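You operate a simulated robot arm through the tools that you are given. There is no shell and no other tool.

You run a simulated robot arm. Do the job below in one go: nothing can be reset, and whatever is moved stays where it is left.

## Task
Send the bruised apple down the reject chute and put the loose apple in its place.
Fine: in the cell where the bruised one lay; add one on the counter.
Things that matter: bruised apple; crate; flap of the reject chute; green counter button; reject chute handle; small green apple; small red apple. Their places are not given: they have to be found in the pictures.

Only the result counts: the job must be done as asked and must still hold three seconds after the hand-in. Knocking over, shifting, dropping, spilling or breaking anything else fails it.

## Robot
A 7-joint arm with a two-finger parallel gripper, fixed in place. Base frame: the origin is at the foot of the arm, x ahead of it, y to its left, z up; the work surface is at about z = 880. Readings come in mm, degrees, newtons and seconds.
Its first joint turns from -149.0 to 149.0 degrees. Payload 3.43 kg.
The tool frame sits at the grasp point between the pads (the TCP): z along the fingers, y along the line on which they close. The tips reach 30 mm beyond it. The gripper opens to 94 mm. The fingers are 28 mm wide and 10 mm thick; the gripper's body (50 by 96 mm) begins 55 mm behind the TCP.
Orientation is that of the tool frame in the base frame, as a unit quaternion [x, y, z, w]. With the fingers straight down and closing along the base's y, the tool's x points along the base's -x, its y along +y and its z along -z.

## Interface
- The arm moves only by the tool step_arm. Its argument "moves" is one flat list of numbers, 6 for each row, row after row: the shift along the tool's x, y, z in mm, then the turn, a rotation vector about the tool's x, y, z in rad. In form: [x, y, z, ax, ay, az, x, y, z, ax, ay, az, ...]. A call has 1 to 20 rows; each row shifts and turns the commanded pose from where the row before left it, along the tool's axes as they then stand. "claw" is the opening, from 0 (shut) to 1 (fully open), set as the call begins (left out, the last holds). A row lasts 0.2 s, in which the tool goes at most 50 mm and 8.6 degrees; a call with a longer step from one row to the next is refused whole, and so is a gripper value outside its range. A pose out of reach is approached as far as the arm can. The call stops where the force on the tool passes 40 N (or 10 N more than at its start, if that is more) or the arm is blocked; 0.2 s more then pass. Each finger travels about 45 mm/s and halts on what it meets, pressing with about 44 N; the grip force reading is that of the motor and also rises with nothing between the fingers. The clock runs only during rows and for 0.2 s after the last one: add rows that do not move to give the fingers time. It gives the time, the measured TCP pose, the force on the tool (base axes), the opening and the grip force at its end, in the units of the frame above (readings bear some noise), with the torque about the TCP (base axes, N m) and any sound that the robot's microphone picked up, and new pictures: "views" is both (left out), scene, wrist or none.
- Cameras (640 x 400 px; columns grow to the right, rows downward): "scene" is fixed at [400.3, 651.5, 1659.1]; the picture's right is [0.00, -1.00, 0.00], its down [-0.99, -0.00, -0.13] and it looks along [0.13, 0.00, -0.99] (base axes); focal length 231 px, centre (320, 200). "wrist" rides on the gripper at [76, 14, -102] in the tool frame; the picture's right is [-0.18, 0.98, 0.00], its down [-0.75, -0.14, -0.64] and it looks along [-0.63, -0.12, 0.77] (tool axes); focal length 243 px, centre (320, 200).
- measure_at(camera, pixels): for up to 12 pixels [column, row] of the newest picture of that camera ("zoom" is the newest enlarged one), the place [x, y, z] in the base frame of the surface seen there, good to about 2 mm. It takes no simulated time.
- enlarge(camera, box): a new picture of the part [left, top, right, bottom] of that camera's present view, enlarged. It takes no simulated time.
- finish_job(): hands the job in; it is judged then, once.

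Leave the gripper open and the arm clear of the work at the hand-in unless told otherwise.

The tools are called after ">>>" by a JSON object that holds its "name" and its "arguments". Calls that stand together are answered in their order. step_arm: Moves the arm, as the interface text tells. Its arguments: {"type":"object","properties":{"moves":{"type":"array"},"claw":{"type":"number"},"views":{"type":"string","enum":["both","scene","wrist","none"]}},"required":["moves"]} The other tools are called the same way: measure_at (camera, pixels) gives the place of the surface under pixels of a picture; enlarge (camera, box) takes an enlarged picture of a part of a camera's view; finish_job () hands the job in.

At the start:

```text
time_s: 0.0
tool_pos: [709.1, 690.0, 1191.2]
tcp_rot: [0.001, 1.0, 0.001, 0.0]
force: [0.1, -1.0, -0.8]
ft_torque: [-0.03, -0.01, 0.02]
grip_width: 94.0
grip_force: 0.1
```

scene: 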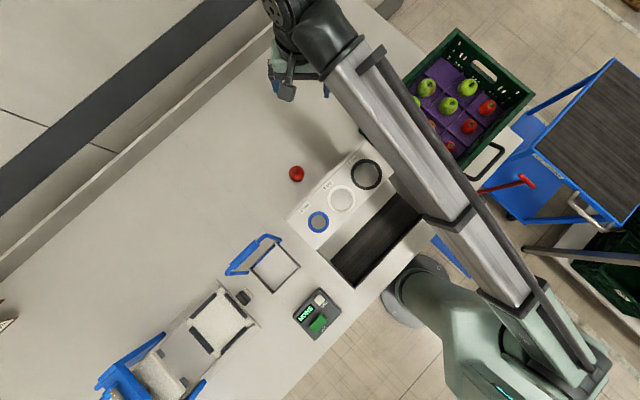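
wrist: 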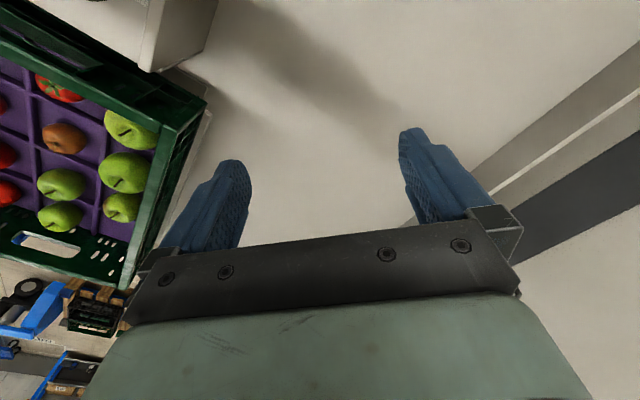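

I see a crate of apples at the upper right of the scene, a loose red apple at (297,173), a device with rings near (340,200), and a counter with a green button near (315,320). I'll enlarge these areas first.

>>> {"name": "enlarge", "arguments": {"camera": "scene", "box": [380, 20, 540, 180]}}

>>> {"name": "enlarge", "arguments": {"camera": "scene", "box": [220, 130, 440, 350]}}

>>> {"name": "enlarge", "arguments": {"camera": "wrist", "box": [0, 0, 220, 300]}}

>>> {"name": "enlarge", "arguments": {"camera": "scene", "box": [80, 220, 300, 400]}}

```text
2.50 times, centred on (460, 100) of scene
```

zoom: 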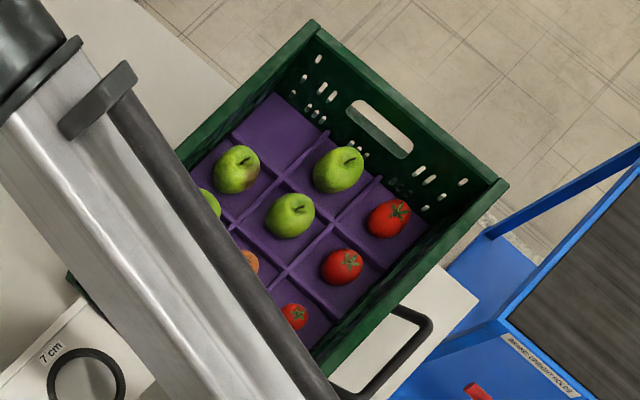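

```text
1.82 times, centred on (330, 240) of scene
```

zoom: 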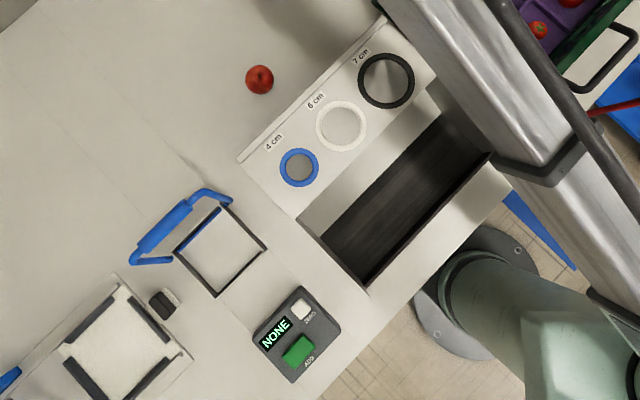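

```text
1.33 times, centred on (110, 150) of wrist
```

zoom: 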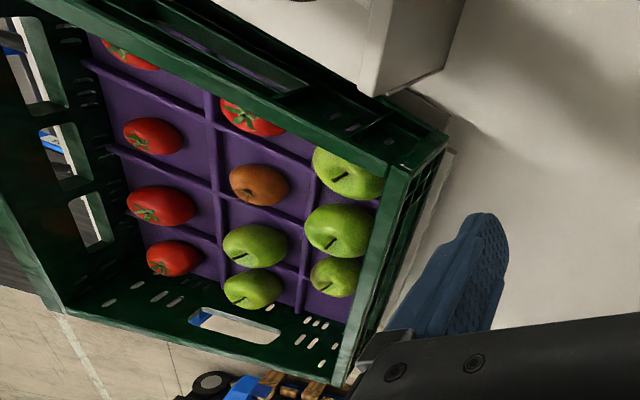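

```text
2.22 times, centred on (190, 310) of scene
```

zoom: 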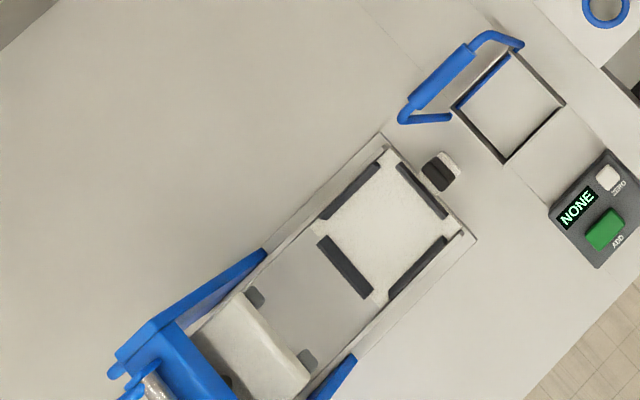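

Now I'll measure key points: the loose apple, handle, flap square, counter, rings, and crate corners in the scene picture.

>>> {"name": "measure_at", "arguments": {"camera": "scene", "pixels": [[297, 173], [232, 272], [252, 252], [275, 240], [275, 268], [252, 270], [296, 268], [272, 290], [278, 246], [318, 324], [308, 312], [320, 299]]}}

>>> {"name": "measure_at", "arguments": {"camera": "scene", "pixels": [[458, 29], [534, 93], [426, 87], [448, 104], [464, 87], [487, 106], [470, 126], [450, 52], [270, 200], [380, 230], [360, 280], [318, 222]]}}

>>> {"name": "measure_at", "arguments": {"camera": "wrist", "pixels": [[65, 138], [130, 130], [124, 172], [122, 207], [62, 184], [60, 217], [60, 88], [10, 155], [8, 192], [100, 110], [205, 100], [125, 285]]}}

```text
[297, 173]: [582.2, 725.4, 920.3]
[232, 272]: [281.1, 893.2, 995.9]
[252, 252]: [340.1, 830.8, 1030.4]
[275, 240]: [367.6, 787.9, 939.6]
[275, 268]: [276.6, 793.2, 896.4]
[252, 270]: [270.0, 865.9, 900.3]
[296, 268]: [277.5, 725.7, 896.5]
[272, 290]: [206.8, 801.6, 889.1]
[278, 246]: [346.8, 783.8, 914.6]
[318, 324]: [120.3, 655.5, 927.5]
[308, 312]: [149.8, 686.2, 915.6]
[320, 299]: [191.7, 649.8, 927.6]
```

```text
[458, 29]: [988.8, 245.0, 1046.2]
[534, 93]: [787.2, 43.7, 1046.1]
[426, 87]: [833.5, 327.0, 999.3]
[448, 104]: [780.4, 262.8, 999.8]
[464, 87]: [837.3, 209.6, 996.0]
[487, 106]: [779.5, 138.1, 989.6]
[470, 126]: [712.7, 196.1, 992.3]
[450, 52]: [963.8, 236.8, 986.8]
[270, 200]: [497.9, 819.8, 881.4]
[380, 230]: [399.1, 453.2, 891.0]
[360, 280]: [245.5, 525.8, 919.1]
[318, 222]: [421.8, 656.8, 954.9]
```

```text
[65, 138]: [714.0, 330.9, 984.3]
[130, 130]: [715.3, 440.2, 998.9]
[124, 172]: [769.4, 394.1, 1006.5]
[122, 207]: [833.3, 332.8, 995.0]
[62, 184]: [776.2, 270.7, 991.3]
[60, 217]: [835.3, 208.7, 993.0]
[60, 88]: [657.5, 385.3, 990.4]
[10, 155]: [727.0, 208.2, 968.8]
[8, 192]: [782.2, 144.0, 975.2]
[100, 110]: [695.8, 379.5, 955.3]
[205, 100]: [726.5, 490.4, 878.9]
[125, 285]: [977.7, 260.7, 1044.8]
```

I'll look closer at the crate in the wrist view to tell which apple is bruised.

>>> {"name": "enlarge", "arguments": {"camera": "wrist", "box": [20, 60, 170, 240]}}

>>> {"name": "enlarge", "arguments": {"camera": "scene", "box": [410, 60, 500, 140]}}

>>> {"name": "enlarge", "arguments": {"camera": "scene", "box": [220, 225, 310, 300]}}

>>> {"name": "enlarge", "arguments": {"camera": "scene", "box": [280, 280, 350, 350]}}

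```text
2.22 times, centred on (95, 150) of wrist
```

zoom: 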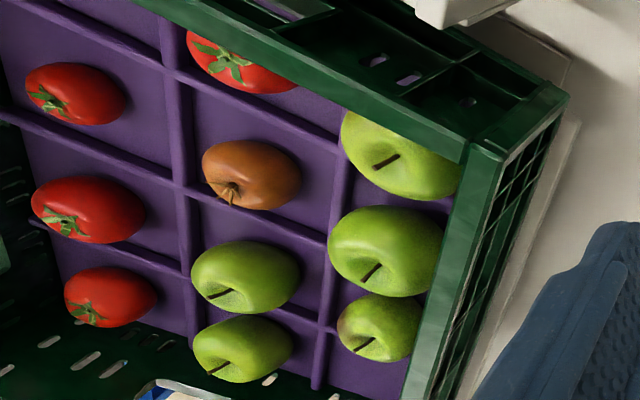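

```text
5.00 times, centred on (455, 100) of scene
```

zoom: 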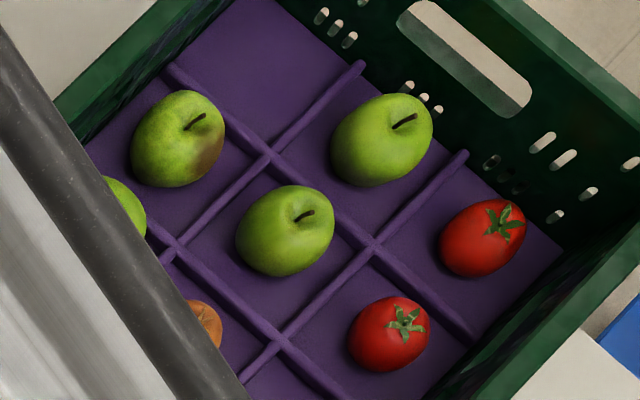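

```text
5.33 times, centred on (265, 262) of scene
```

zoom: 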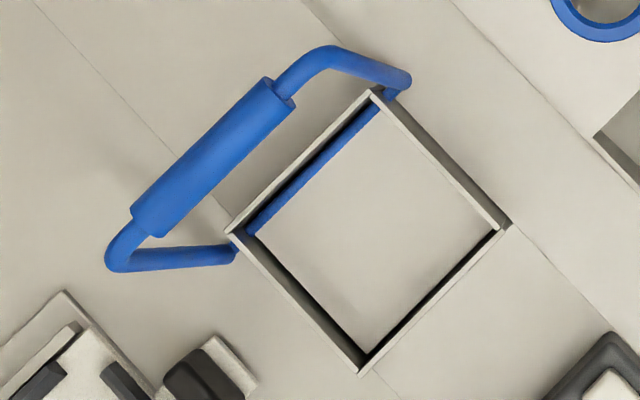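

```text
5.71 times, centred on (315, 315) of scene
```

zoom: 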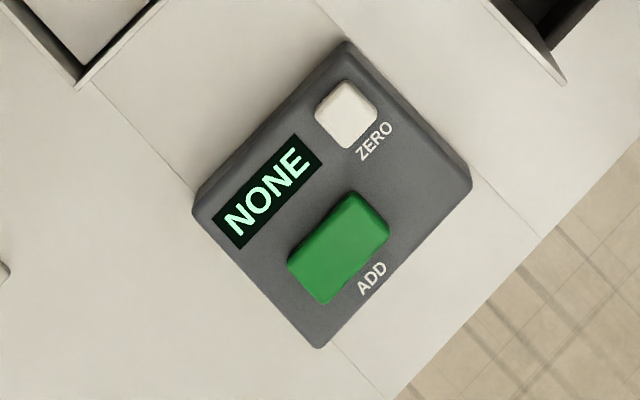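

The crate holds green apples, tomatoes and a brown onion-like item. The green apple at scene (426,87) has a brown patch, so it's probably the bruised one. The handle, flap and counter need a closer look. I'll move the gripper at height toward (80,800), so the wrist camera sees the flap and the scene camera sees the crate unobstructed.

>>> {"name": "step_arm", "arguments": {"moves": [45, 8, 0, 0, 0, 0, 45, 8, 0, 0, 0, 0, 45, 8, 0, 0, 0, 0, 45, 8, 0, 0, 0, 0, 45, 8, 0, 0, 0, 0, 45, 8, 0, 0, 0, 0, 45, 8, 0, 0, 0, 0, 45, 8, 0, 0, 0, 0, 45, 8, 0, 0, 0, 0, 45, 8, 0, 0, 0, 0, 45, 8, 0, 0, 0, 0, 45, 8, 0, 0, 0, 0, 45, 8, 0, 0, 0, 0, 40, 8, 0, 0, 0, 0], "claw": 1}}

```text
time_s: 3.0
tool_pos: [84.2, 804.4, 1183.4]
tcp_rot: [0.0, 1.0, 0.002, 0.001]
force: [0.3, 0.3, -0.5]
ft_torque: [0.0, 0.0, 0.0]
grip_width: 94.0
grip_force: 0.0
out of reach, approached as far as the arm can: row 9
```

scene: 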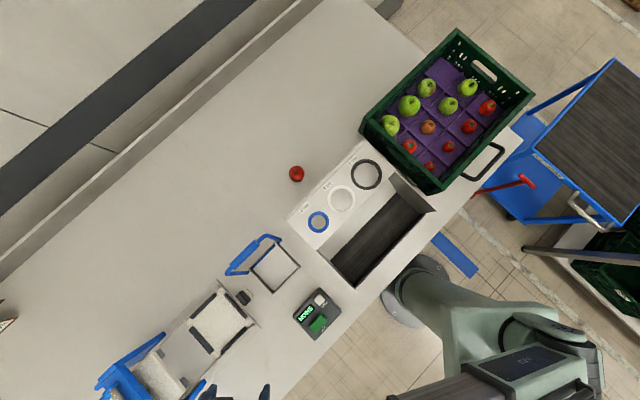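
wrist: 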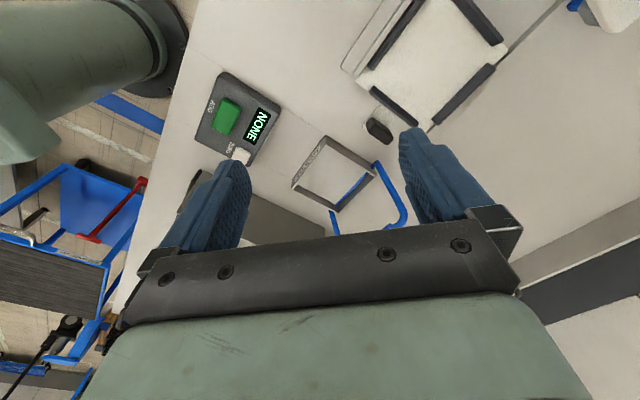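

Now the crate is unobstructed. I'll enlarge it, along with the flap in both views.

>>> {"name": "enlarge", "arguments": {"camera": "scene", "box": [355, 20, 545, 200]}}

>>> {"name": "enlarge", "arguments": {"camera": "wrist", "box": [270, 100, 430, 250]}}

>>> {"name": "enlarge", "arguments": {"camera": "scene", "box": [405, 70, 445, 110]}}

```text
2.22 times, centred on (450, 110) of scene
```

zoom: 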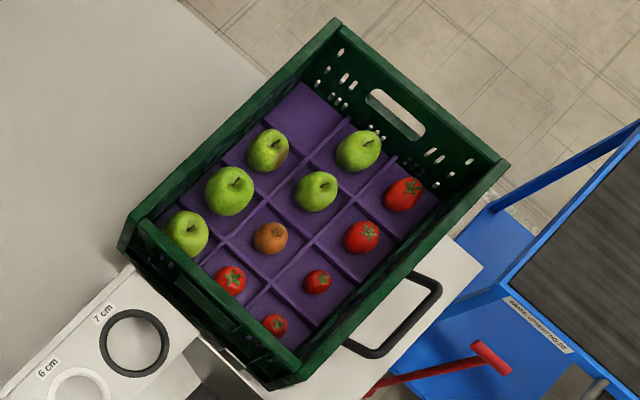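

```text
2.67 times, centred on (350, 175) of wrist
```

zoom: 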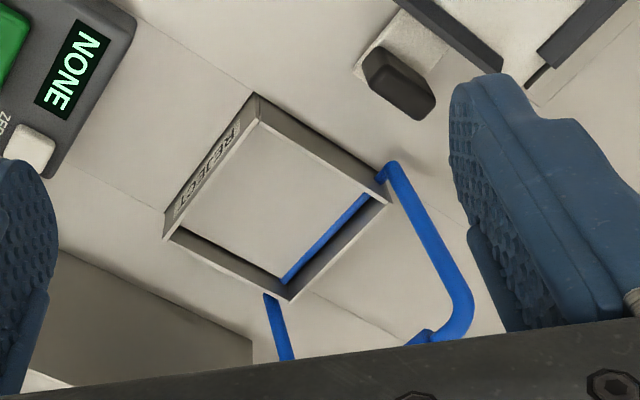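

```text
10.00 times, centred on (425, 90) of scene
```

zoom: 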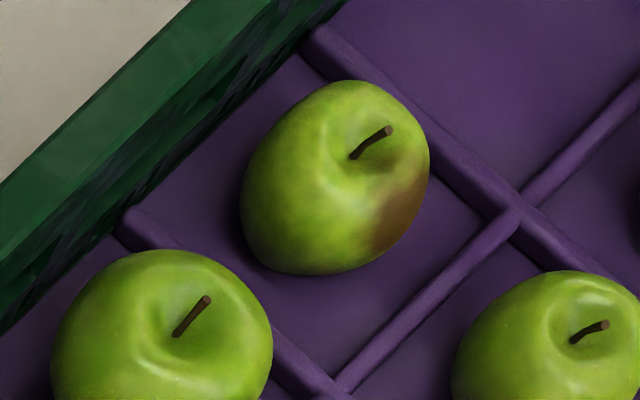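

Next I'll look at the loose fruit and search the rest of the scene for another loose apple.

>>> {"name": "enlarge", "arguments": {"camera": "scene", "box": [277, 153, 317, 193]}}

>>> {"name": "enlarge", "arguments": {"camera": "scene", "box": [0, 200, 240, 400]}}

>>> {"name": "enlarge", "arguments": {"camera": "scene", "box": [0, 0, 320, 200]}}

>>> {"name": "enlarge", "arguments": {"camera": "scene", "box": [400, 130, 640, 330]}}

>>> {"name": "enlarge", "arguments": {"camera": "scene", "box": [395, 110, 475, 180]}}

>>> {"name": "enlarge", "arguments": {"camera": "scene", "box": [280, 140, 440, 290]}}

```text
10.00 times, centred on (297, 173) of scene
```

zoom: 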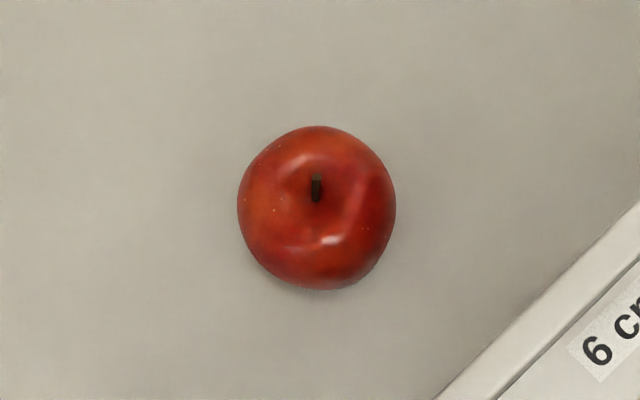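

```text
2.00 times, centred on (120, 300) of scene
```

zoom: 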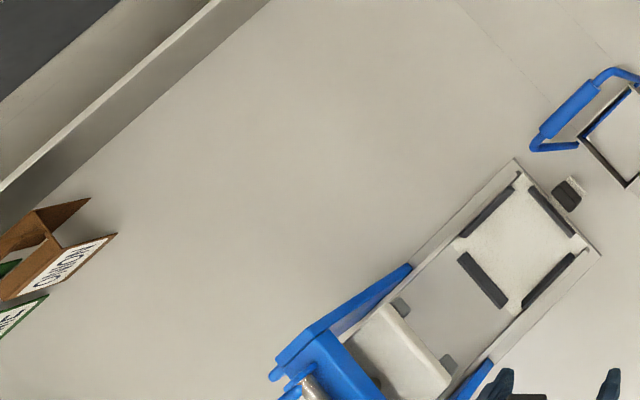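

```text
2.00 times, centred on (160, 100) of scene
```

zoom: 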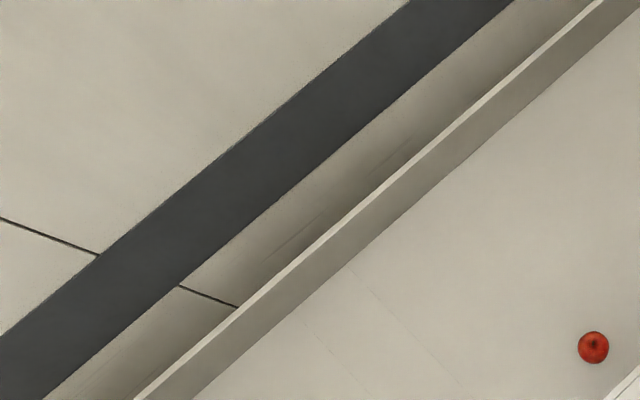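

```text
2.00 times, centred on (520, 230) of scene
```

zoom: 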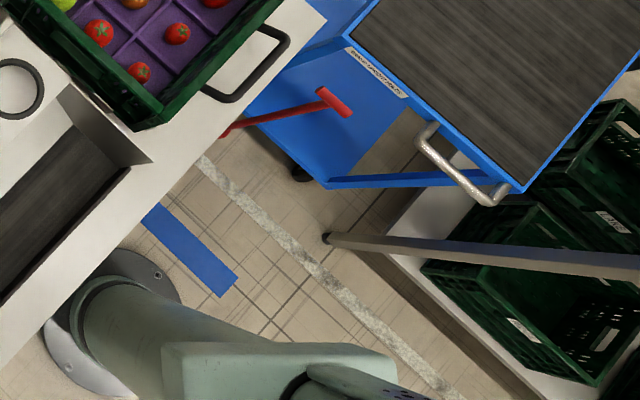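

```text
5.71 times, centred on (435, 145) of scene
```

zoom: 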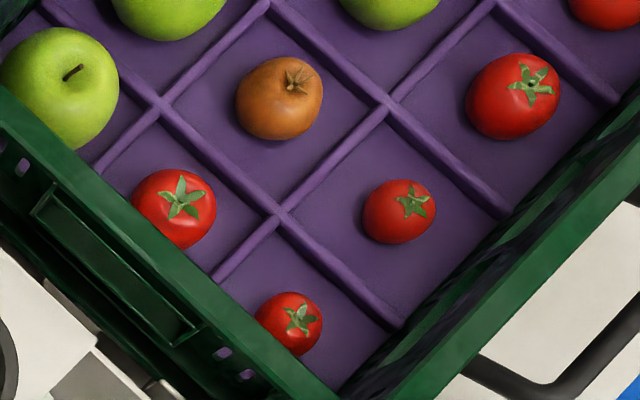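

```text
2.67 times, centred on (360, 215) of scene
```

zoom: 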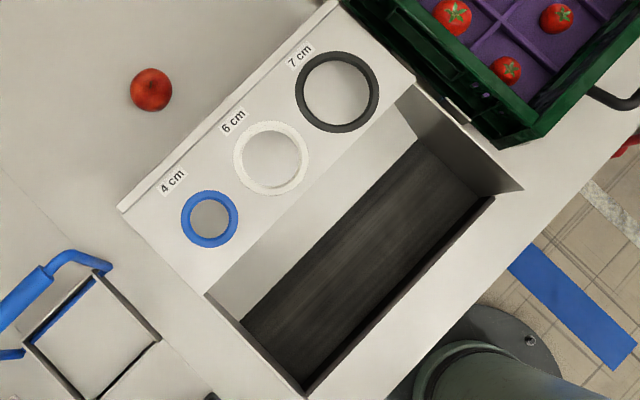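

The loose one is the small red apple with a stem, and the bruised one is the green apple with the brown patch. Next I'll measure the chute frame, flap and handle in the wrist picture.

>>> {"name": "measure_at", "arguments": {"camera": "wrist", "pixels": [[326.6, 135.5], [292.5, 189.5], [338, 211.5], [375, 175], [331, 160], [320, 185], [345, 175], [352, 190], [375, 164], [406, 212], [332, 214], [390, 226]]}}

>>> {"name": "measure_at", "arguments": {"camera": "scene", "pixels": [[238, 262], [246, 254], [255, 246], [262, 238], [228, 273], [270, 237], [277, 242], [265, 275], [285, 268], [275, 255], [258, 268], [272, 283]]}}

>>> {"name": "enlarge", "arguments": {"camera": "scene", "box": [220, 225, 310, 300]}}

```text
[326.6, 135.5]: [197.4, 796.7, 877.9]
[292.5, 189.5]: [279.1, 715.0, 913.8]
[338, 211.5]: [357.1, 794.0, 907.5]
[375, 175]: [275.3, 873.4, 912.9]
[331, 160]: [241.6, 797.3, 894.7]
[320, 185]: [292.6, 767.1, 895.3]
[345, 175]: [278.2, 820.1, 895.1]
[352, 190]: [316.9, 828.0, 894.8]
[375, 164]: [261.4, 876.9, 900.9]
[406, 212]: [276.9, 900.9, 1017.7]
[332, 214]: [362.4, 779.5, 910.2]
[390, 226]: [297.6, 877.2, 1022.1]
```

```text
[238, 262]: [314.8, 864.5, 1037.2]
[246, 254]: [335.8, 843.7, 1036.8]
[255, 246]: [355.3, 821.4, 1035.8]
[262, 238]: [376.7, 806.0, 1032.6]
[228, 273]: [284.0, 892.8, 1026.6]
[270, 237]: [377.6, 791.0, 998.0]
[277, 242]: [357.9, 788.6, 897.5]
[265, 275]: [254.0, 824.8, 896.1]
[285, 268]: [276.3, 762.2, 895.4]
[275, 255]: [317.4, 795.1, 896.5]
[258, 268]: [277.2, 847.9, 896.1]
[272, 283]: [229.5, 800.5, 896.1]
```

```text
5.33 times, centred on (265, 262) of scene
```

zoom: 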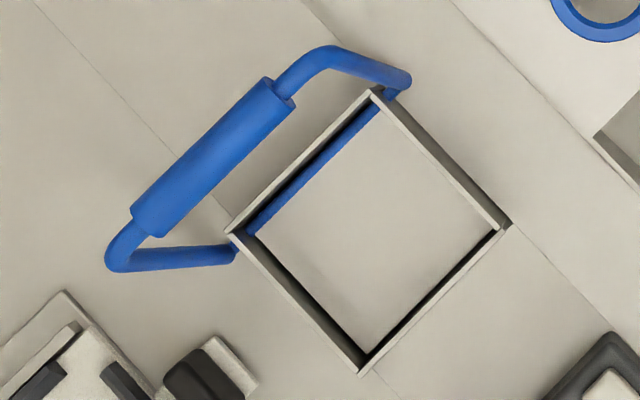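

The chute frame is a square centred near (277,794), with its rim at z≈914 and the flap plate at z≈895. It's hinged on its outer edge. The handle bar is centred near (336,845,1027). I'll move above the handle, turn the tool 45° so the fingers close across the bar, and set a part opening to straddle it.

>>> {"name": "step_arm", "arguments": {"moves": [-42, 6.8, -5, 0, 0, 0, -42, 6.8, -5, 0, 0, 0, -42, 6.8, -5, 0, 0, 0, -42, 6.8, 0, 0, 0, 0, -42, 6.8, 0, 0, 0, 0, -42, 6.8, 0, 0, 0, 0, 0, 0, 0, 0, 0, 0.131, 0, 0, 0, 0, 0, 0.131, 0, 0, 0, 0, 0, 0.131, 0, 0, 0, 0, 0, 0.131, 0, 0, 0, 0, 0, 0.131, 0, 0, 0, 0, 0, 0.13], "claw": 0.6}}

```text
time_s: 5.6
tool_pos: [335.3, 844.6, 1200.9]
tcp_rot: [0.383, 0.924, 0.0, 0.0]
force: [-0.1, 0.2, -0.9]
ft_torque: [-0.01, -0.03, -0.01]
grip_width: 56.5
grip_force: 0.0
```

scene: 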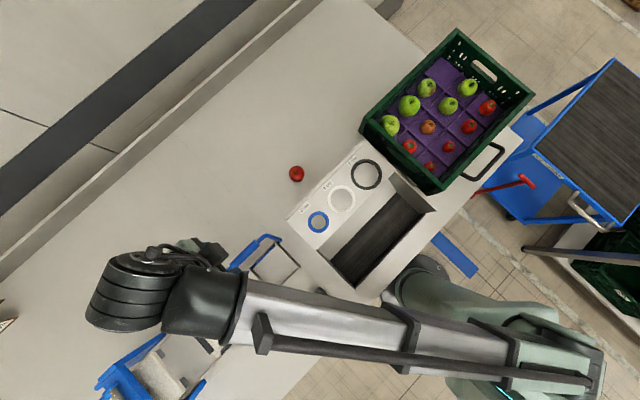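
wrist: 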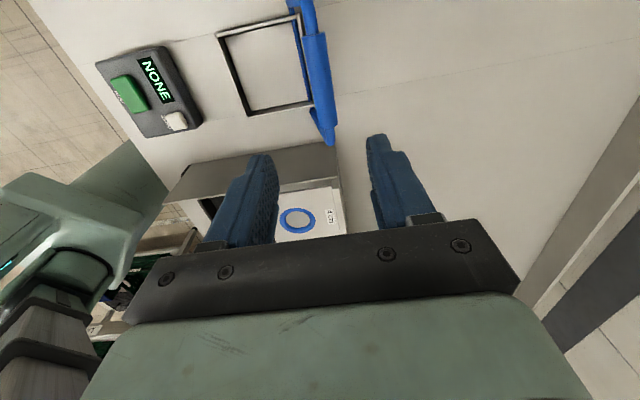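

The bar sits between the fingers in the wrist view, around (318,80). I'll measure its line before going down.

>>> {"name": "measure_at", "arguments": {"camera": "wrist", "pixels": [[314, 45], [318, 80], [322, 115], [324, 125], [308, 20], [308, 80], [328, 80], [265, 70], [300, 100], [222, 35]]}}

>>> {"name": "enlarge", "arguments": {"camera": "wrist", "box": [200, 0, 360, 150]}}

```text
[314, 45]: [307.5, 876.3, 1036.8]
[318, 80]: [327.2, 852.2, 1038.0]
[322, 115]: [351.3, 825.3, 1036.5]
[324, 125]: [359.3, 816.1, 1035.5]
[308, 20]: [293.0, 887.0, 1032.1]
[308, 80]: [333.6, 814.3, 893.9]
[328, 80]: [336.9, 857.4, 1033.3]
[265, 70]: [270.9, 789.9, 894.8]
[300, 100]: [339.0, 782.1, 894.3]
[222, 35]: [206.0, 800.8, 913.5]
```

```text
2.67 times, centred on (280, 75) of wrist
```

zoom: 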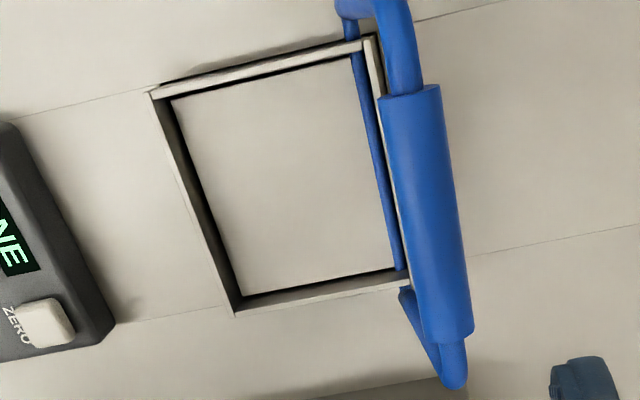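

The bar's top line passes under the tool point (n≈834 for both). I'll descend 172 mm so the fingers straddle it.

>>> {"name": "step_arm", "arguments": {"moves": [0, 0, 43, 0, 0, 0, 0, 0, 43, 0, 0, 0, 0, 0, 43, 0, 0, 0, 0, 0, 43, 0, 0, 0]}}

```text
time_s: 6.6
tool_pos: [336.6, 844.6, 1028.6]
tcp_rot: [0.383, 0.924, 0.0, 0.0]
force: [0.2, 0.3, -0.3]
ft_torque: [-0.01, 0.0, -0.02]
grip_width: 56.4
grip_force: 0.1
```

scene: 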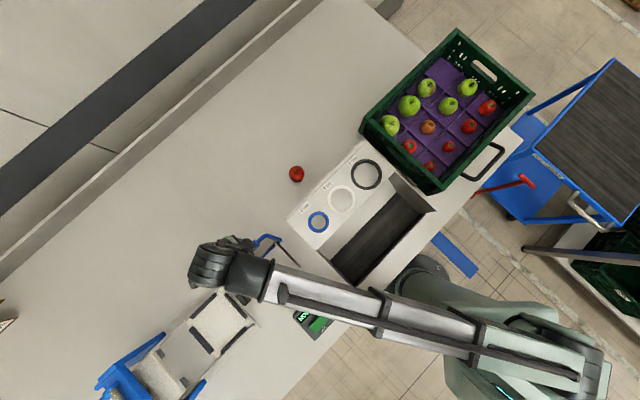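
wrist: 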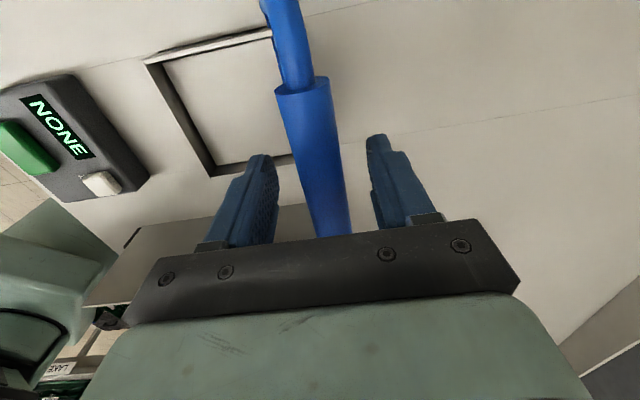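

The fingers straddle the bar with no contact. Now I'll pull gently toward the flap (tool −y) to test the mechanism.

>>> {"name": "step_arm", "arguments": {"moves": [0, -8, 0, 0, 0, 0, 0, -8, 0, 0, 0, 0, 0, -8, 0, 0, 0, 0, 0, -8, 0, 0, 0, 0, 0, -8, 0, 0, 0, 0]}}

```text
time_s: 7.8
tool_pos: [307.8, 816.8, 1029.5]
tcp_rot: [0.382, 0.924, 0.0, 0.0]
force: [0.8, 1.9, -0.2]
ft_torque: [0.05, 0.04, 0.0]
grip_width: 57.2
grip_force: 0.6
```

scene: 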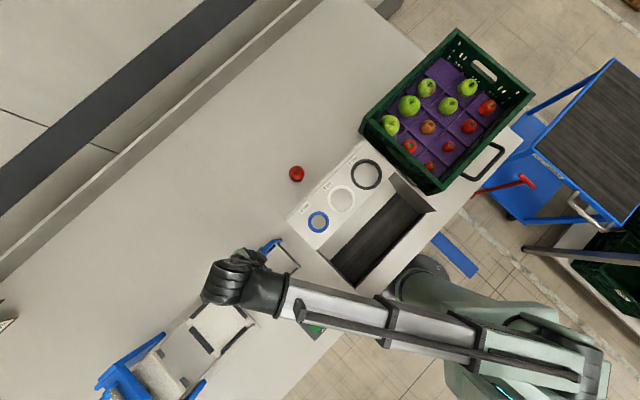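
wrist: 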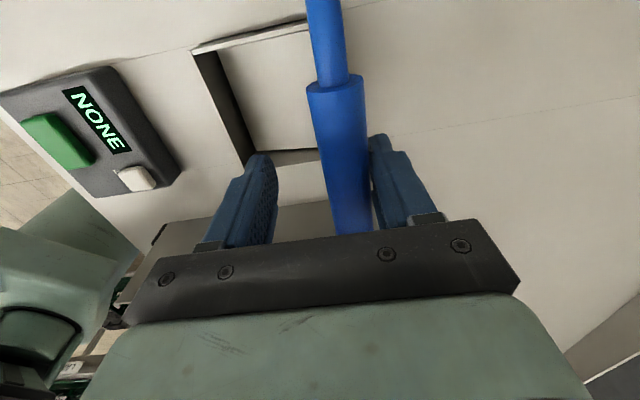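

The handle moved with only ~2 N. I'll check that the flap tilts down.

>>> {"name": "measure_at", "arguments": {"camera": "wrist", "pixels": [[225, 60], [235, 90], [255, 140], [270, 60], [285, 100], [300, 140], [300, 60], [330, 95], [338, 140], [345, 190]]}}

>>> {"name": "enlarge", "arguments": {"camera": "wrist", "box": [180, 0, 360, 160]}}

```text
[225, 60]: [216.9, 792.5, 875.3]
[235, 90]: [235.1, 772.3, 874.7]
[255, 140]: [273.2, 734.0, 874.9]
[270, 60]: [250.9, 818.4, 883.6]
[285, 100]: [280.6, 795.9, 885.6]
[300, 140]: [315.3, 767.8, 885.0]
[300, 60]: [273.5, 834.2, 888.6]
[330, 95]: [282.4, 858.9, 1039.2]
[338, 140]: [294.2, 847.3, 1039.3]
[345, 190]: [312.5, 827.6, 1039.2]
```

```text
2.50 times, centred on (270, 80) of wrist
```

zoom: 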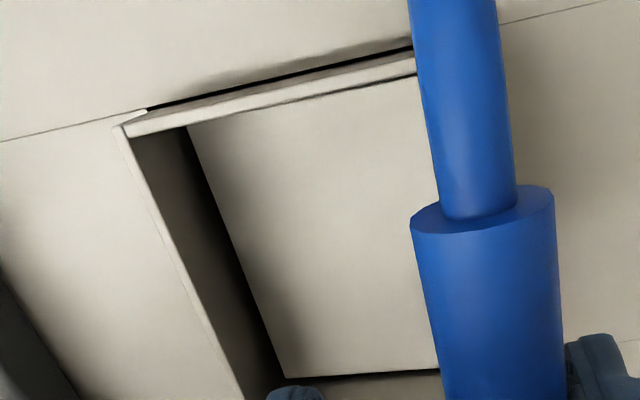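

The flap tilts down as the handle is pulled inward. I'll back off 20 mm to see whether it springs back.

>>> {"name": "step_arm", "arguments": {"moves": [0, 7, 0, 0, 0, 0, 0, 7, 0, 0, 0, 0, 0, 6, 0, 0, 0, 0, 0, 0, 0, 0, 0, 0, 0, 0, 0, 0, 0, 0]}}

```text
time_s: 9.0
tool_pos: [323.0, 831.0, 1028.7]
tcp_rot: [0.383, 0.924, 0.0, 0.001]
force: [2.1, 0.6, 0.9]
ft_torque: [0.03, -0.02, -0.03]
grip_width: 57.3
grip_force: 0.6
```

scene: 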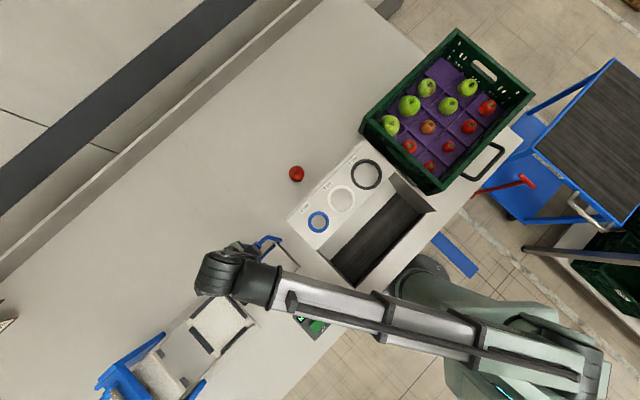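
wrist: 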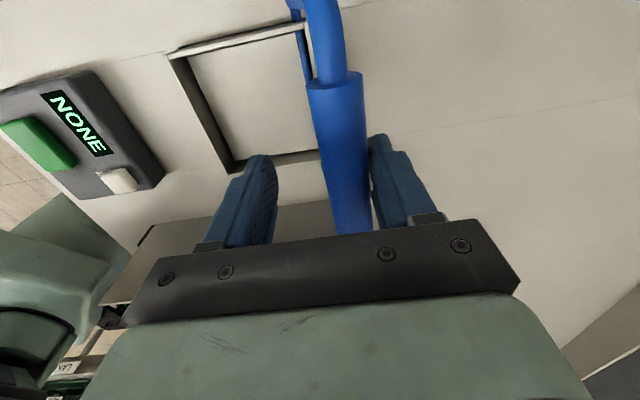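

The handle springs back, so the plan is to set the apple on the flap and then pull the handle. I'll release, rise, and turn the tool −90° for the crate grip.

>>> {"name": "step_arm", "arguments": {"moves": [0, 10, 0, 0, 0, 0, 0, 10, 0, 0, 0, 0, 0, 0, -43, 0, 0, 0, 0, 0, -43, 0, 0, 0, 0, 0, -43, 0, 0, 0, 0, 0, -43, 0, 0, 0, 0, 0, 0, 0, 0, -0.131, 0, 0, 0, 0, 0, -0.131, 0, 0, 0, 0, 0, -0.131, 0, 0, 0, 0, 0, -0.131, 0, 0, 0, 0, 0, -0.131, 0, 0, 0, 0, 0, -0.131, 0, 0, 0, 0, 0, -0.131, 0, 0, 0, 0, 0, -0.131, 0, 0, 0, 0, 0, -0.131, 0, 0, 0, 0, 0, -0.131, 0, 0, 0, 0, 0, -0.131, 0, 0, 0, 0, 0, -0.13], "views": "both"}}

```text
time_s: 12.8
tool_pos: [335.6, 845.2, 1201.6]
tcp_rot: [-0.385, 0.923, 0.0, 0.001]
force: [0.0, -0.3, 0.9]
ft_torque: [0.01, -0.02, 0.01]
grip_width: 56.5
grip_force: 0.1
```

scene: 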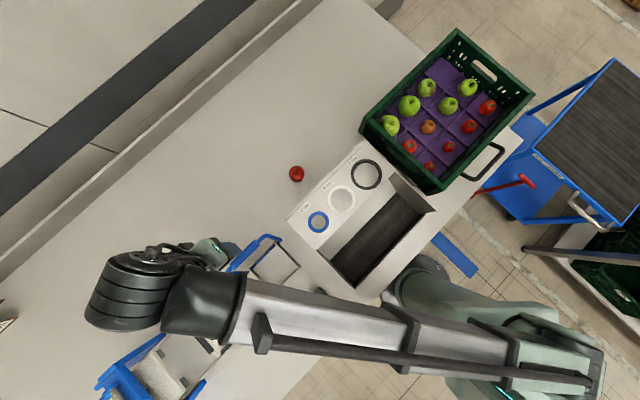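
wrist: 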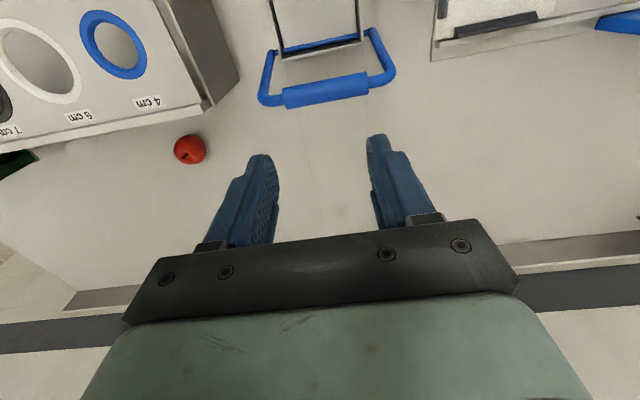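

I'll travel at z 1200 to above the bruised apple at about (847,314).

>>> {"name": "step_arm", "arguments": {"moves": [0.8, -43.3, 0, 0, 0, 0, 0.8, -43.3, 0, 0, 0, 0, 0.8, -43.3, 0, 0, 0, 0, 0.8, -43.3, 0, 0, 0, 0, 0.8, -43.3, 0, 0, 0, 0, 0.8, -43.3, 0, 0, 0, 0, 0.8, -43.3, 0, 0, 0, 0, 0.8, -43.3, 0, 0, 0, 0, 0.8, -43.3, 0, 0, 0, 0, 0.8, -43.3, 0, 0, 0, 0, 0.8, -43.3, 0, 0, 0, 0, 0.8, -43.3, 0, 0, 0, 0, 0.8, -43.3, 0, 0, 0, 0, 0.8, -43.3, 0, 0, 0, 0, 0.8, -43.3, 0, 0, 0, 0, 0.8, -43.3, 0, 0, 0, 0, 0.8, -43.3, 0, 0, 0, 0], "claw": 0.85}}

```text
time_s: 14.1
tool_pos: [496.0, 688.7, 1194.0]
tcp_rot: [-0.381, 0.925, 0.005, 0.007]
force: [0.8, -0.3, -1.1]
ft_torque: [0.03, 0.01, 0.0]
grip_width: 79.9
grip_force: 0.1
out of reach, approached as far as the arm can: row 4, 5
stopped in row 6: the force on the tool passed its limit at 46 N (the readings are from after the stop); the commanded pose is now the measured one
```

scene: 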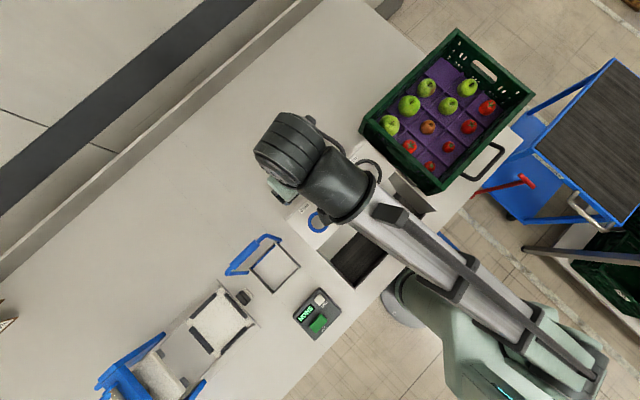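
wrist: 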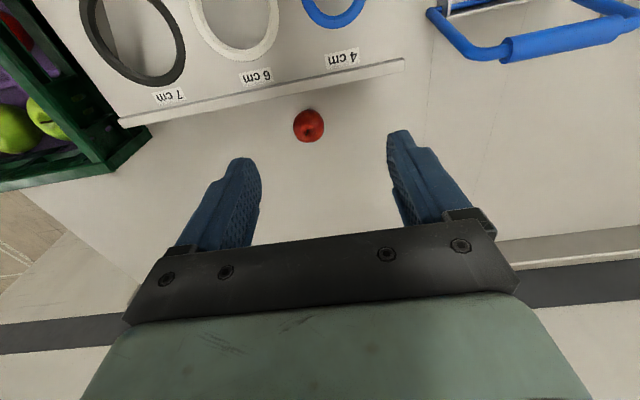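

The stop at about (496,689) seems to be arm dynamics, since nothing is near at that height. I'll correct the ~1° tilt and continue more slowly.

>>> {"name": "step_arm", "arguments": {"moves": [0, 0, 0, 0.004, 0.017, -0.004, 0, 0, 0, 0, 0, 0, 0.8, -15, 0, 0, 0, 0, 0.8, -25, 0, 0, 0, 0, 0.8, -25, 0, 0, 0, 0, 0.8, -25, 0, 0, 0, 0, 0.8, -25, 0, 0, 0, 0, 0.8, -25, 0, 0, 0, 0, 0.8, -25, 0, 0, 0, 0, 0.8, -25, 0, 0, 0, 0, 0.8, -25, 0, 0, 0, 0, 0.8, -25, 0, 0, 0, 0]}}

```text
time_s: 14.8
tool_pos: [499.2, 687.7, 1193.4]
tcp_rot: [-0.38, 0.925, 0.004, 0.007]
force: [4.7, 4.6, -9.0]
ft_torque: [0.13, 0.05, 0.09]
grip_width: 80.0
grip_force: 0.0
stopped in row 3: the force on the tool passed its limit at 44 N (the readings are from after the stop); the commanded pose is now the measured one
```

scene: 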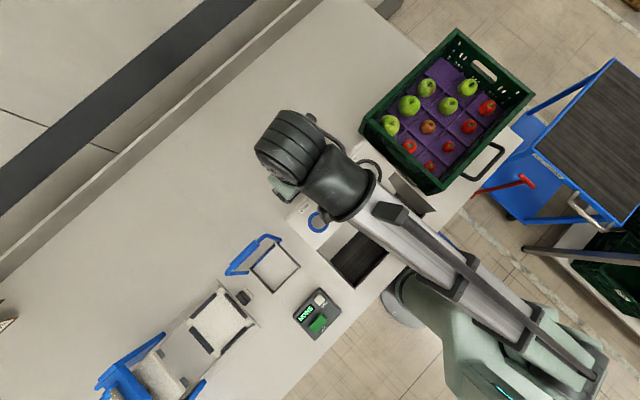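
wrist: 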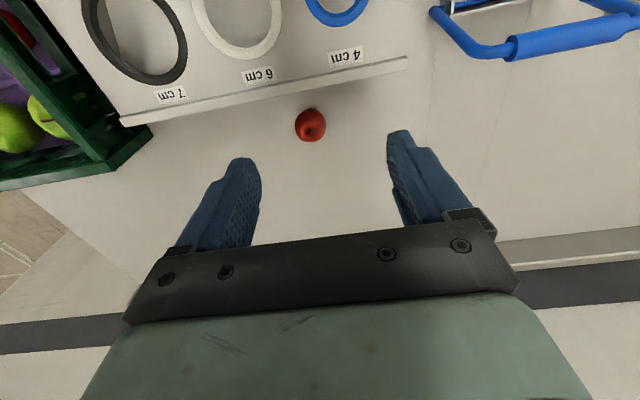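

The arm seems to resist this yaw at this azimuth (wrist limit or self-contact). I'll turn back +45° about the tool axis, to the start yaw, and check that the forces relax.

>>> {"name": "step_arm", "arguments": {"moves": [0, 0, 0, 0, 0, 0.1, 0, 0, 0, 0, 0, 0.12, 0, 0, 0, 0, 0, 0.12, 0, 0, 0, 0, 0, 0.12, 0, 0, 0, 0, 0, 0.12, 0, 0, 0, 0, 0, 0.12, 0, 0, 0, 0, 0, 0.085]}}

```text
time_s: 16.4
tool_pos: [499.3, 687.5, 1193.3]
tcp_rot: [0.004, 1.0, 0.005, 0.003]
force: [-0.4, -0.2, 0.5]
ft_torque: [0.01, -0.01, 0.03]
grip_width: 79.8
grip_force: 0.0
```

scene: 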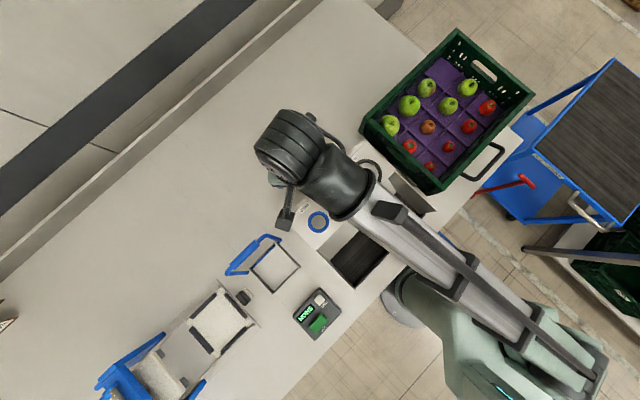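
wrist: 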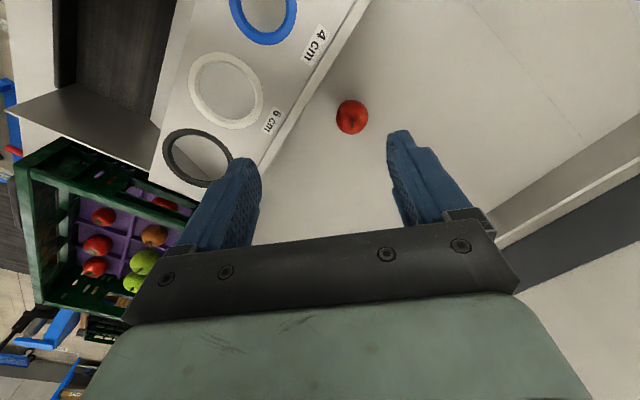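

The forces relaxed. I'll avoid that yaw side and turn a further +45° (tool y along +x+y), then translate to above the bruised apple.

>>> {"name": "step_arm", "arguments": {"moves": [0, 0, 0, 0.01, 0.006, -0.008, 0, 0, 0, 0, 0, 0.131, 0, 0, 0, 0, 0, 0.131, 0, 0, 0, 0, 0, 0.131, 0, 0, 0, 0, 0, 0.131, 0, 0, 0, 0, 0, 0.131, 0, 0, 0, 0, 0, 0.13, -20, -1, 0, 0, 0, 0, -40, -1.5, 0, 0, 0, 0, -45, -1.5, 0, 0, 0, 0, -45, -1.5, 0, 0, 0, 0, -45, -1.5, 0, 0, 0, 0, -45, -1.5, 0, 0, 0, 0, -45, -1.5, 0, 0, 0, 0, -45, -1.5, 0, 0, 0, 0, -45, -1.5, 0, 0, 0, 0, -45, -1.5, 0, 0, 0, 0, -45, -1.5, 0, 0, 0, 0, -45, -1.5, 0, 0, 0, 0]}}

```text
time_s: 20.4
tool_pos: [849.0, 315.2, 1190.7]
tcp_rot: [0.381, 0.924, 0.001, 0.0]
force: [-0.5, 0.2, -0.4]
ft_torque: [0.01, -0.04, -0.01]
grip_width: 79.9
grip_force: 0.1
out of reach, approached as far as the arm can: row 10
```

scene: 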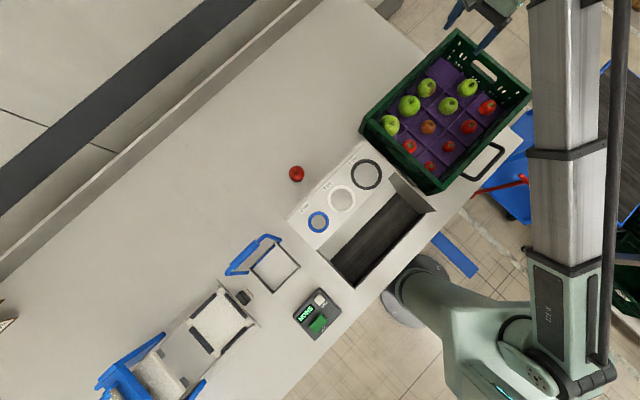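
wrist: 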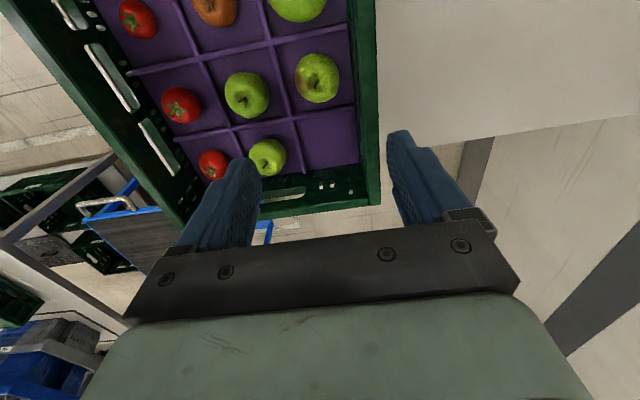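

I'm above the crate and the bruised apple is at wrist (317,77). I'll enlarge and measure it with the surrounding walls, dividers and neighbours.

>>> {"name": "enlarge", "arguments": {"camera": "wrist", "box": [200, 0, 400, 200]}}

>>> {"name": "measure_at", "arguments": {"camera": "wrist", "pixels": [[317, 77], [317, 60], [317, 95], [302, 77], [333, 77], [345, 100], [345, 120], [320, 130], [365, 100], [374, 100], [354, 100], [290, 80]]}}

>>> {"name": "measure_at", "arguments": {"camera": "wrist", "pixels": [[310, 115], [280, 50], [350, 40], [270, 90], [247, 95], [298, 5], [330, 105], [300, 102], [340, 55], [358, 60], [320, 115], [270, 125]]}}

```text
2.00 times, centred on (300, 100) of wrist
```

zoom: 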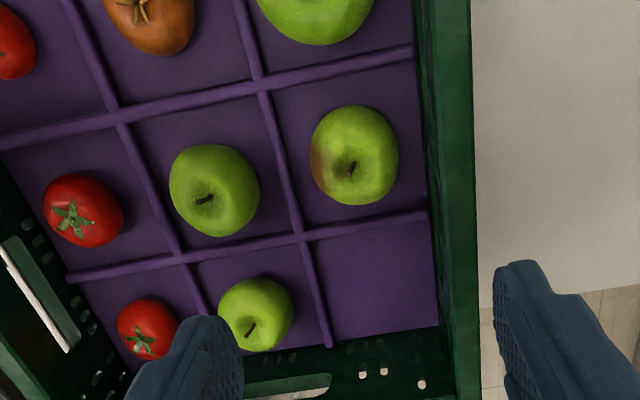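

```text
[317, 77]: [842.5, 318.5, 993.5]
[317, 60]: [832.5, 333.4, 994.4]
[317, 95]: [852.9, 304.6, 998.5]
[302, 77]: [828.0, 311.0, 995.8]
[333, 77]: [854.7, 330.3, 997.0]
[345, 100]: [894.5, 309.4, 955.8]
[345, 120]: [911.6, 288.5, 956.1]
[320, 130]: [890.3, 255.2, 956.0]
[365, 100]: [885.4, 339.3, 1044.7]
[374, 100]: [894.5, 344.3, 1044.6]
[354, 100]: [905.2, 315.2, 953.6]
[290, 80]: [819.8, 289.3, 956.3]
```

```text
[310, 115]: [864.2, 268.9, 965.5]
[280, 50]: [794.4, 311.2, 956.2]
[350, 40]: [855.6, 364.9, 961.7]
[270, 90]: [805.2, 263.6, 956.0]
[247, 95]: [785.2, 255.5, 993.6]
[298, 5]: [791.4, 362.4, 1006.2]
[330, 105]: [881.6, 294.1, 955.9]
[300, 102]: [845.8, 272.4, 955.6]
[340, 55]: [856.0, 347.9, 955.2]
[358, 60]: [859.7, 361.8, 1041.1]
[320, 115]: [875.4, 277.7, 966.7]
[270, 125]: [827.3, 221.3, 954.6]
```

The bruised apple's centre is about (845,315.5,978), the floor is at z≈956, and the inner wall is ~41 mm away on the +x+y side. I'll rotate +90° more so the fingers close along the wall direction.

>>> {"name": "step_arm", "arguments": {"moves": [0, 0, 0, 0, 0, 0.131, 0, 0, 0, 0, 0, 0.131, 0, 0, 0, 0, 0, 0.131, 0, 0, 0, 0, 0, 0.131, 0, 0, 0, 0, 0, 0.131, 0, 0, 0, 0, 0, 0.131, 0, 0, 0, 0, 0, 0.131, 0, 0, 0, 0, 0, 0.131, 0, 0, 0, 0, 0, 0.131, 0, 0, 0, 0, 0, 0.131, 0, 0, 0, 0, 0, 0.131, 0, 0, 0, 0, 0, 0.13], "claw": 0.74}}

```text
time_s: 23.0
tool_pos: [849.4, 316.8, 1190.9]
tcp_rot: [0.924, 0.383, 0.001, 0.0]
force: [-0.2, 0.8, 0.0]
ft_torque: [-0.02, 0.0, -0.01]
grip_width: 69.4
grip_force: 0.1
```

scene: 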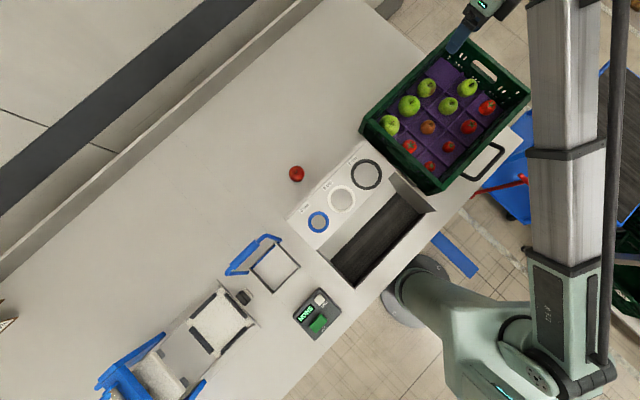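
wrist: 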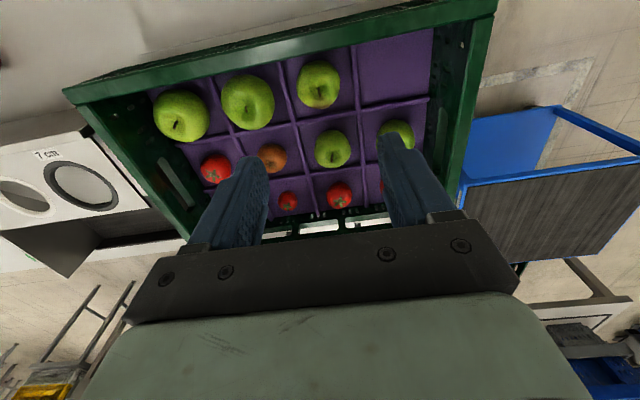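

The rotation worked. I'll measure the apple again from this side and also its left neighbour.

>>> {"name": "measure_at", "arguments": {"camera": "wrist", "pixels": [[318, 84], [318, 70], [318, 98], [305, 84], [331, 84], [248, 102], [262, 100], [272, 100], [332, 149]]}}

>>> {"name": "enlarge", "arguments": {"camera": "wrist", "box": [230, 30, 410, 150]}}

```text
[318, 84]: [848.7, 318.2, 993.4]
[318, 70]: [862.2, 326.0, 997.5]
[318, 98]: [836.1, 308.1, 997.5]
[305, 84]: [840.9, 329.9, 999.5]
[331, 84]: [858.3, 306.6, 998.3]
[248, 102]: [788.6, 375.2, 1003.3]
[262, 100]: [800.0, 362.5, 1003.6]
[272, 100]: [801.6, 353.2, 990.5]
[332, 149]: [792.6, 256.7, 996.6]
```

```text
3.33 times, centred on (320, 90) of wrist
```

zoom: 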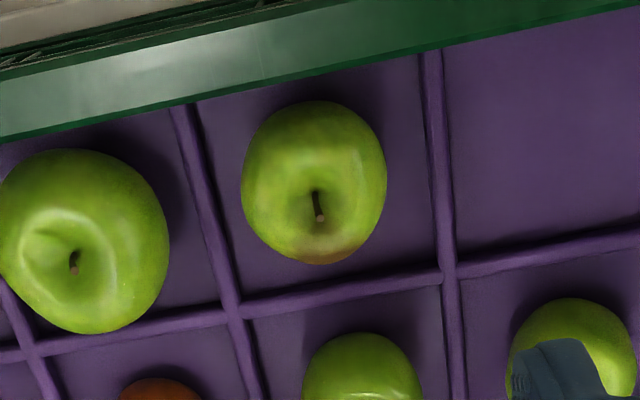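

The apple is ~53 mm across with its centre at (844.5,315.5). The dividers are at z≈966, so I'll keep the tips at ~970. I'll align and descend partway first.

>>> {"name": "step_arm", "arguments": {"moves": [-4.4, -1, 30, 0, 0, 0, 0, 0, 40, 0, 0, 0, 0, 0, 40, 0, 0, 0, 0, 0, 20, 0, 0, 0, 0, 0, 0, 0, 0, 0]}}

```text
time_s: 24.2
tool_pos: [845.9, 314.7, 1061.1]
tcp_rot: [0.924, 0.383, 0.001, 0.0]
force: [0.3, 0.3, 0.1]
ft_torque: [0.04, -0.02, 0.01]
grip_width: 69.4
grip_force: 0.1
```

scene: 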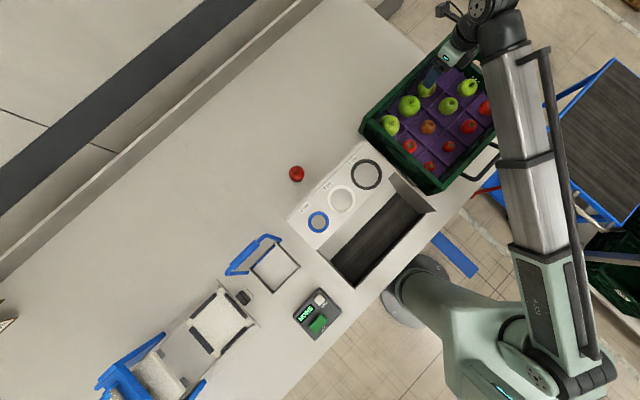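
wrist: 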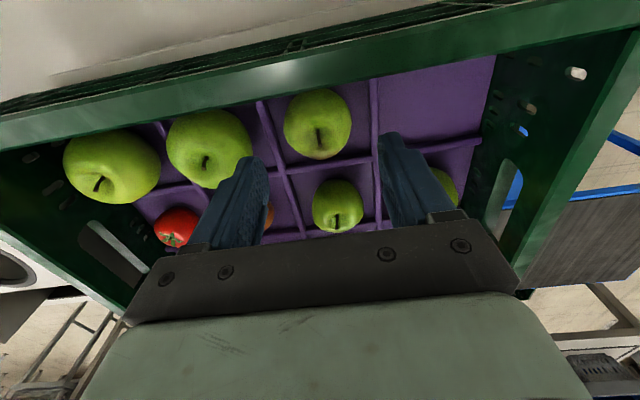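

The apple sits at (317,124), as expected for good alignment. I'll descend 61 mm more to TCP z≈1000.

>>> {"name": "step_arm", "arguments": {"moves": [0, -1, 20, 0, 0, 0, 0, 0, 20, 0, 0, 0, 0, 0, 12, 0, 0, 0, 0, 0, 9, 0, 0, 0, 0, 0, 0, 0, 0, 0]}}

```text
time_s: 25.4
tool_pos: [843.7, 316.0, 998.5]
tcp_rot: [0.924, 0.383, 0.001, 0.0]
force: [-0.5, 0.0, -0.8]
ft_torque: [-0.03, 0.01, 0.0]
grip_width: 69.7
grip_force: 0.1
```

scene: 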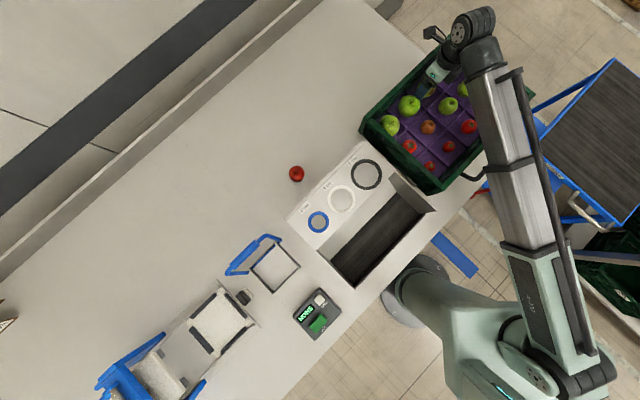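
wrist: 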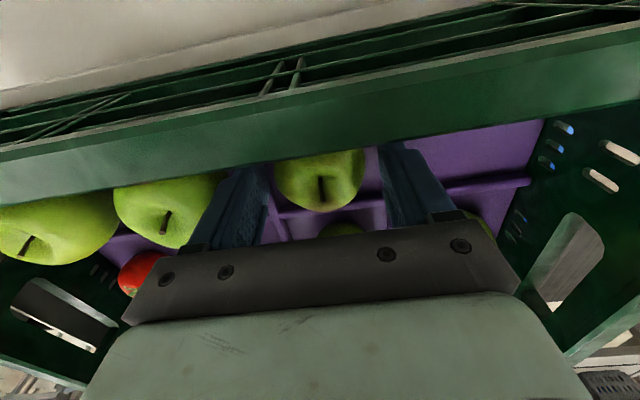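

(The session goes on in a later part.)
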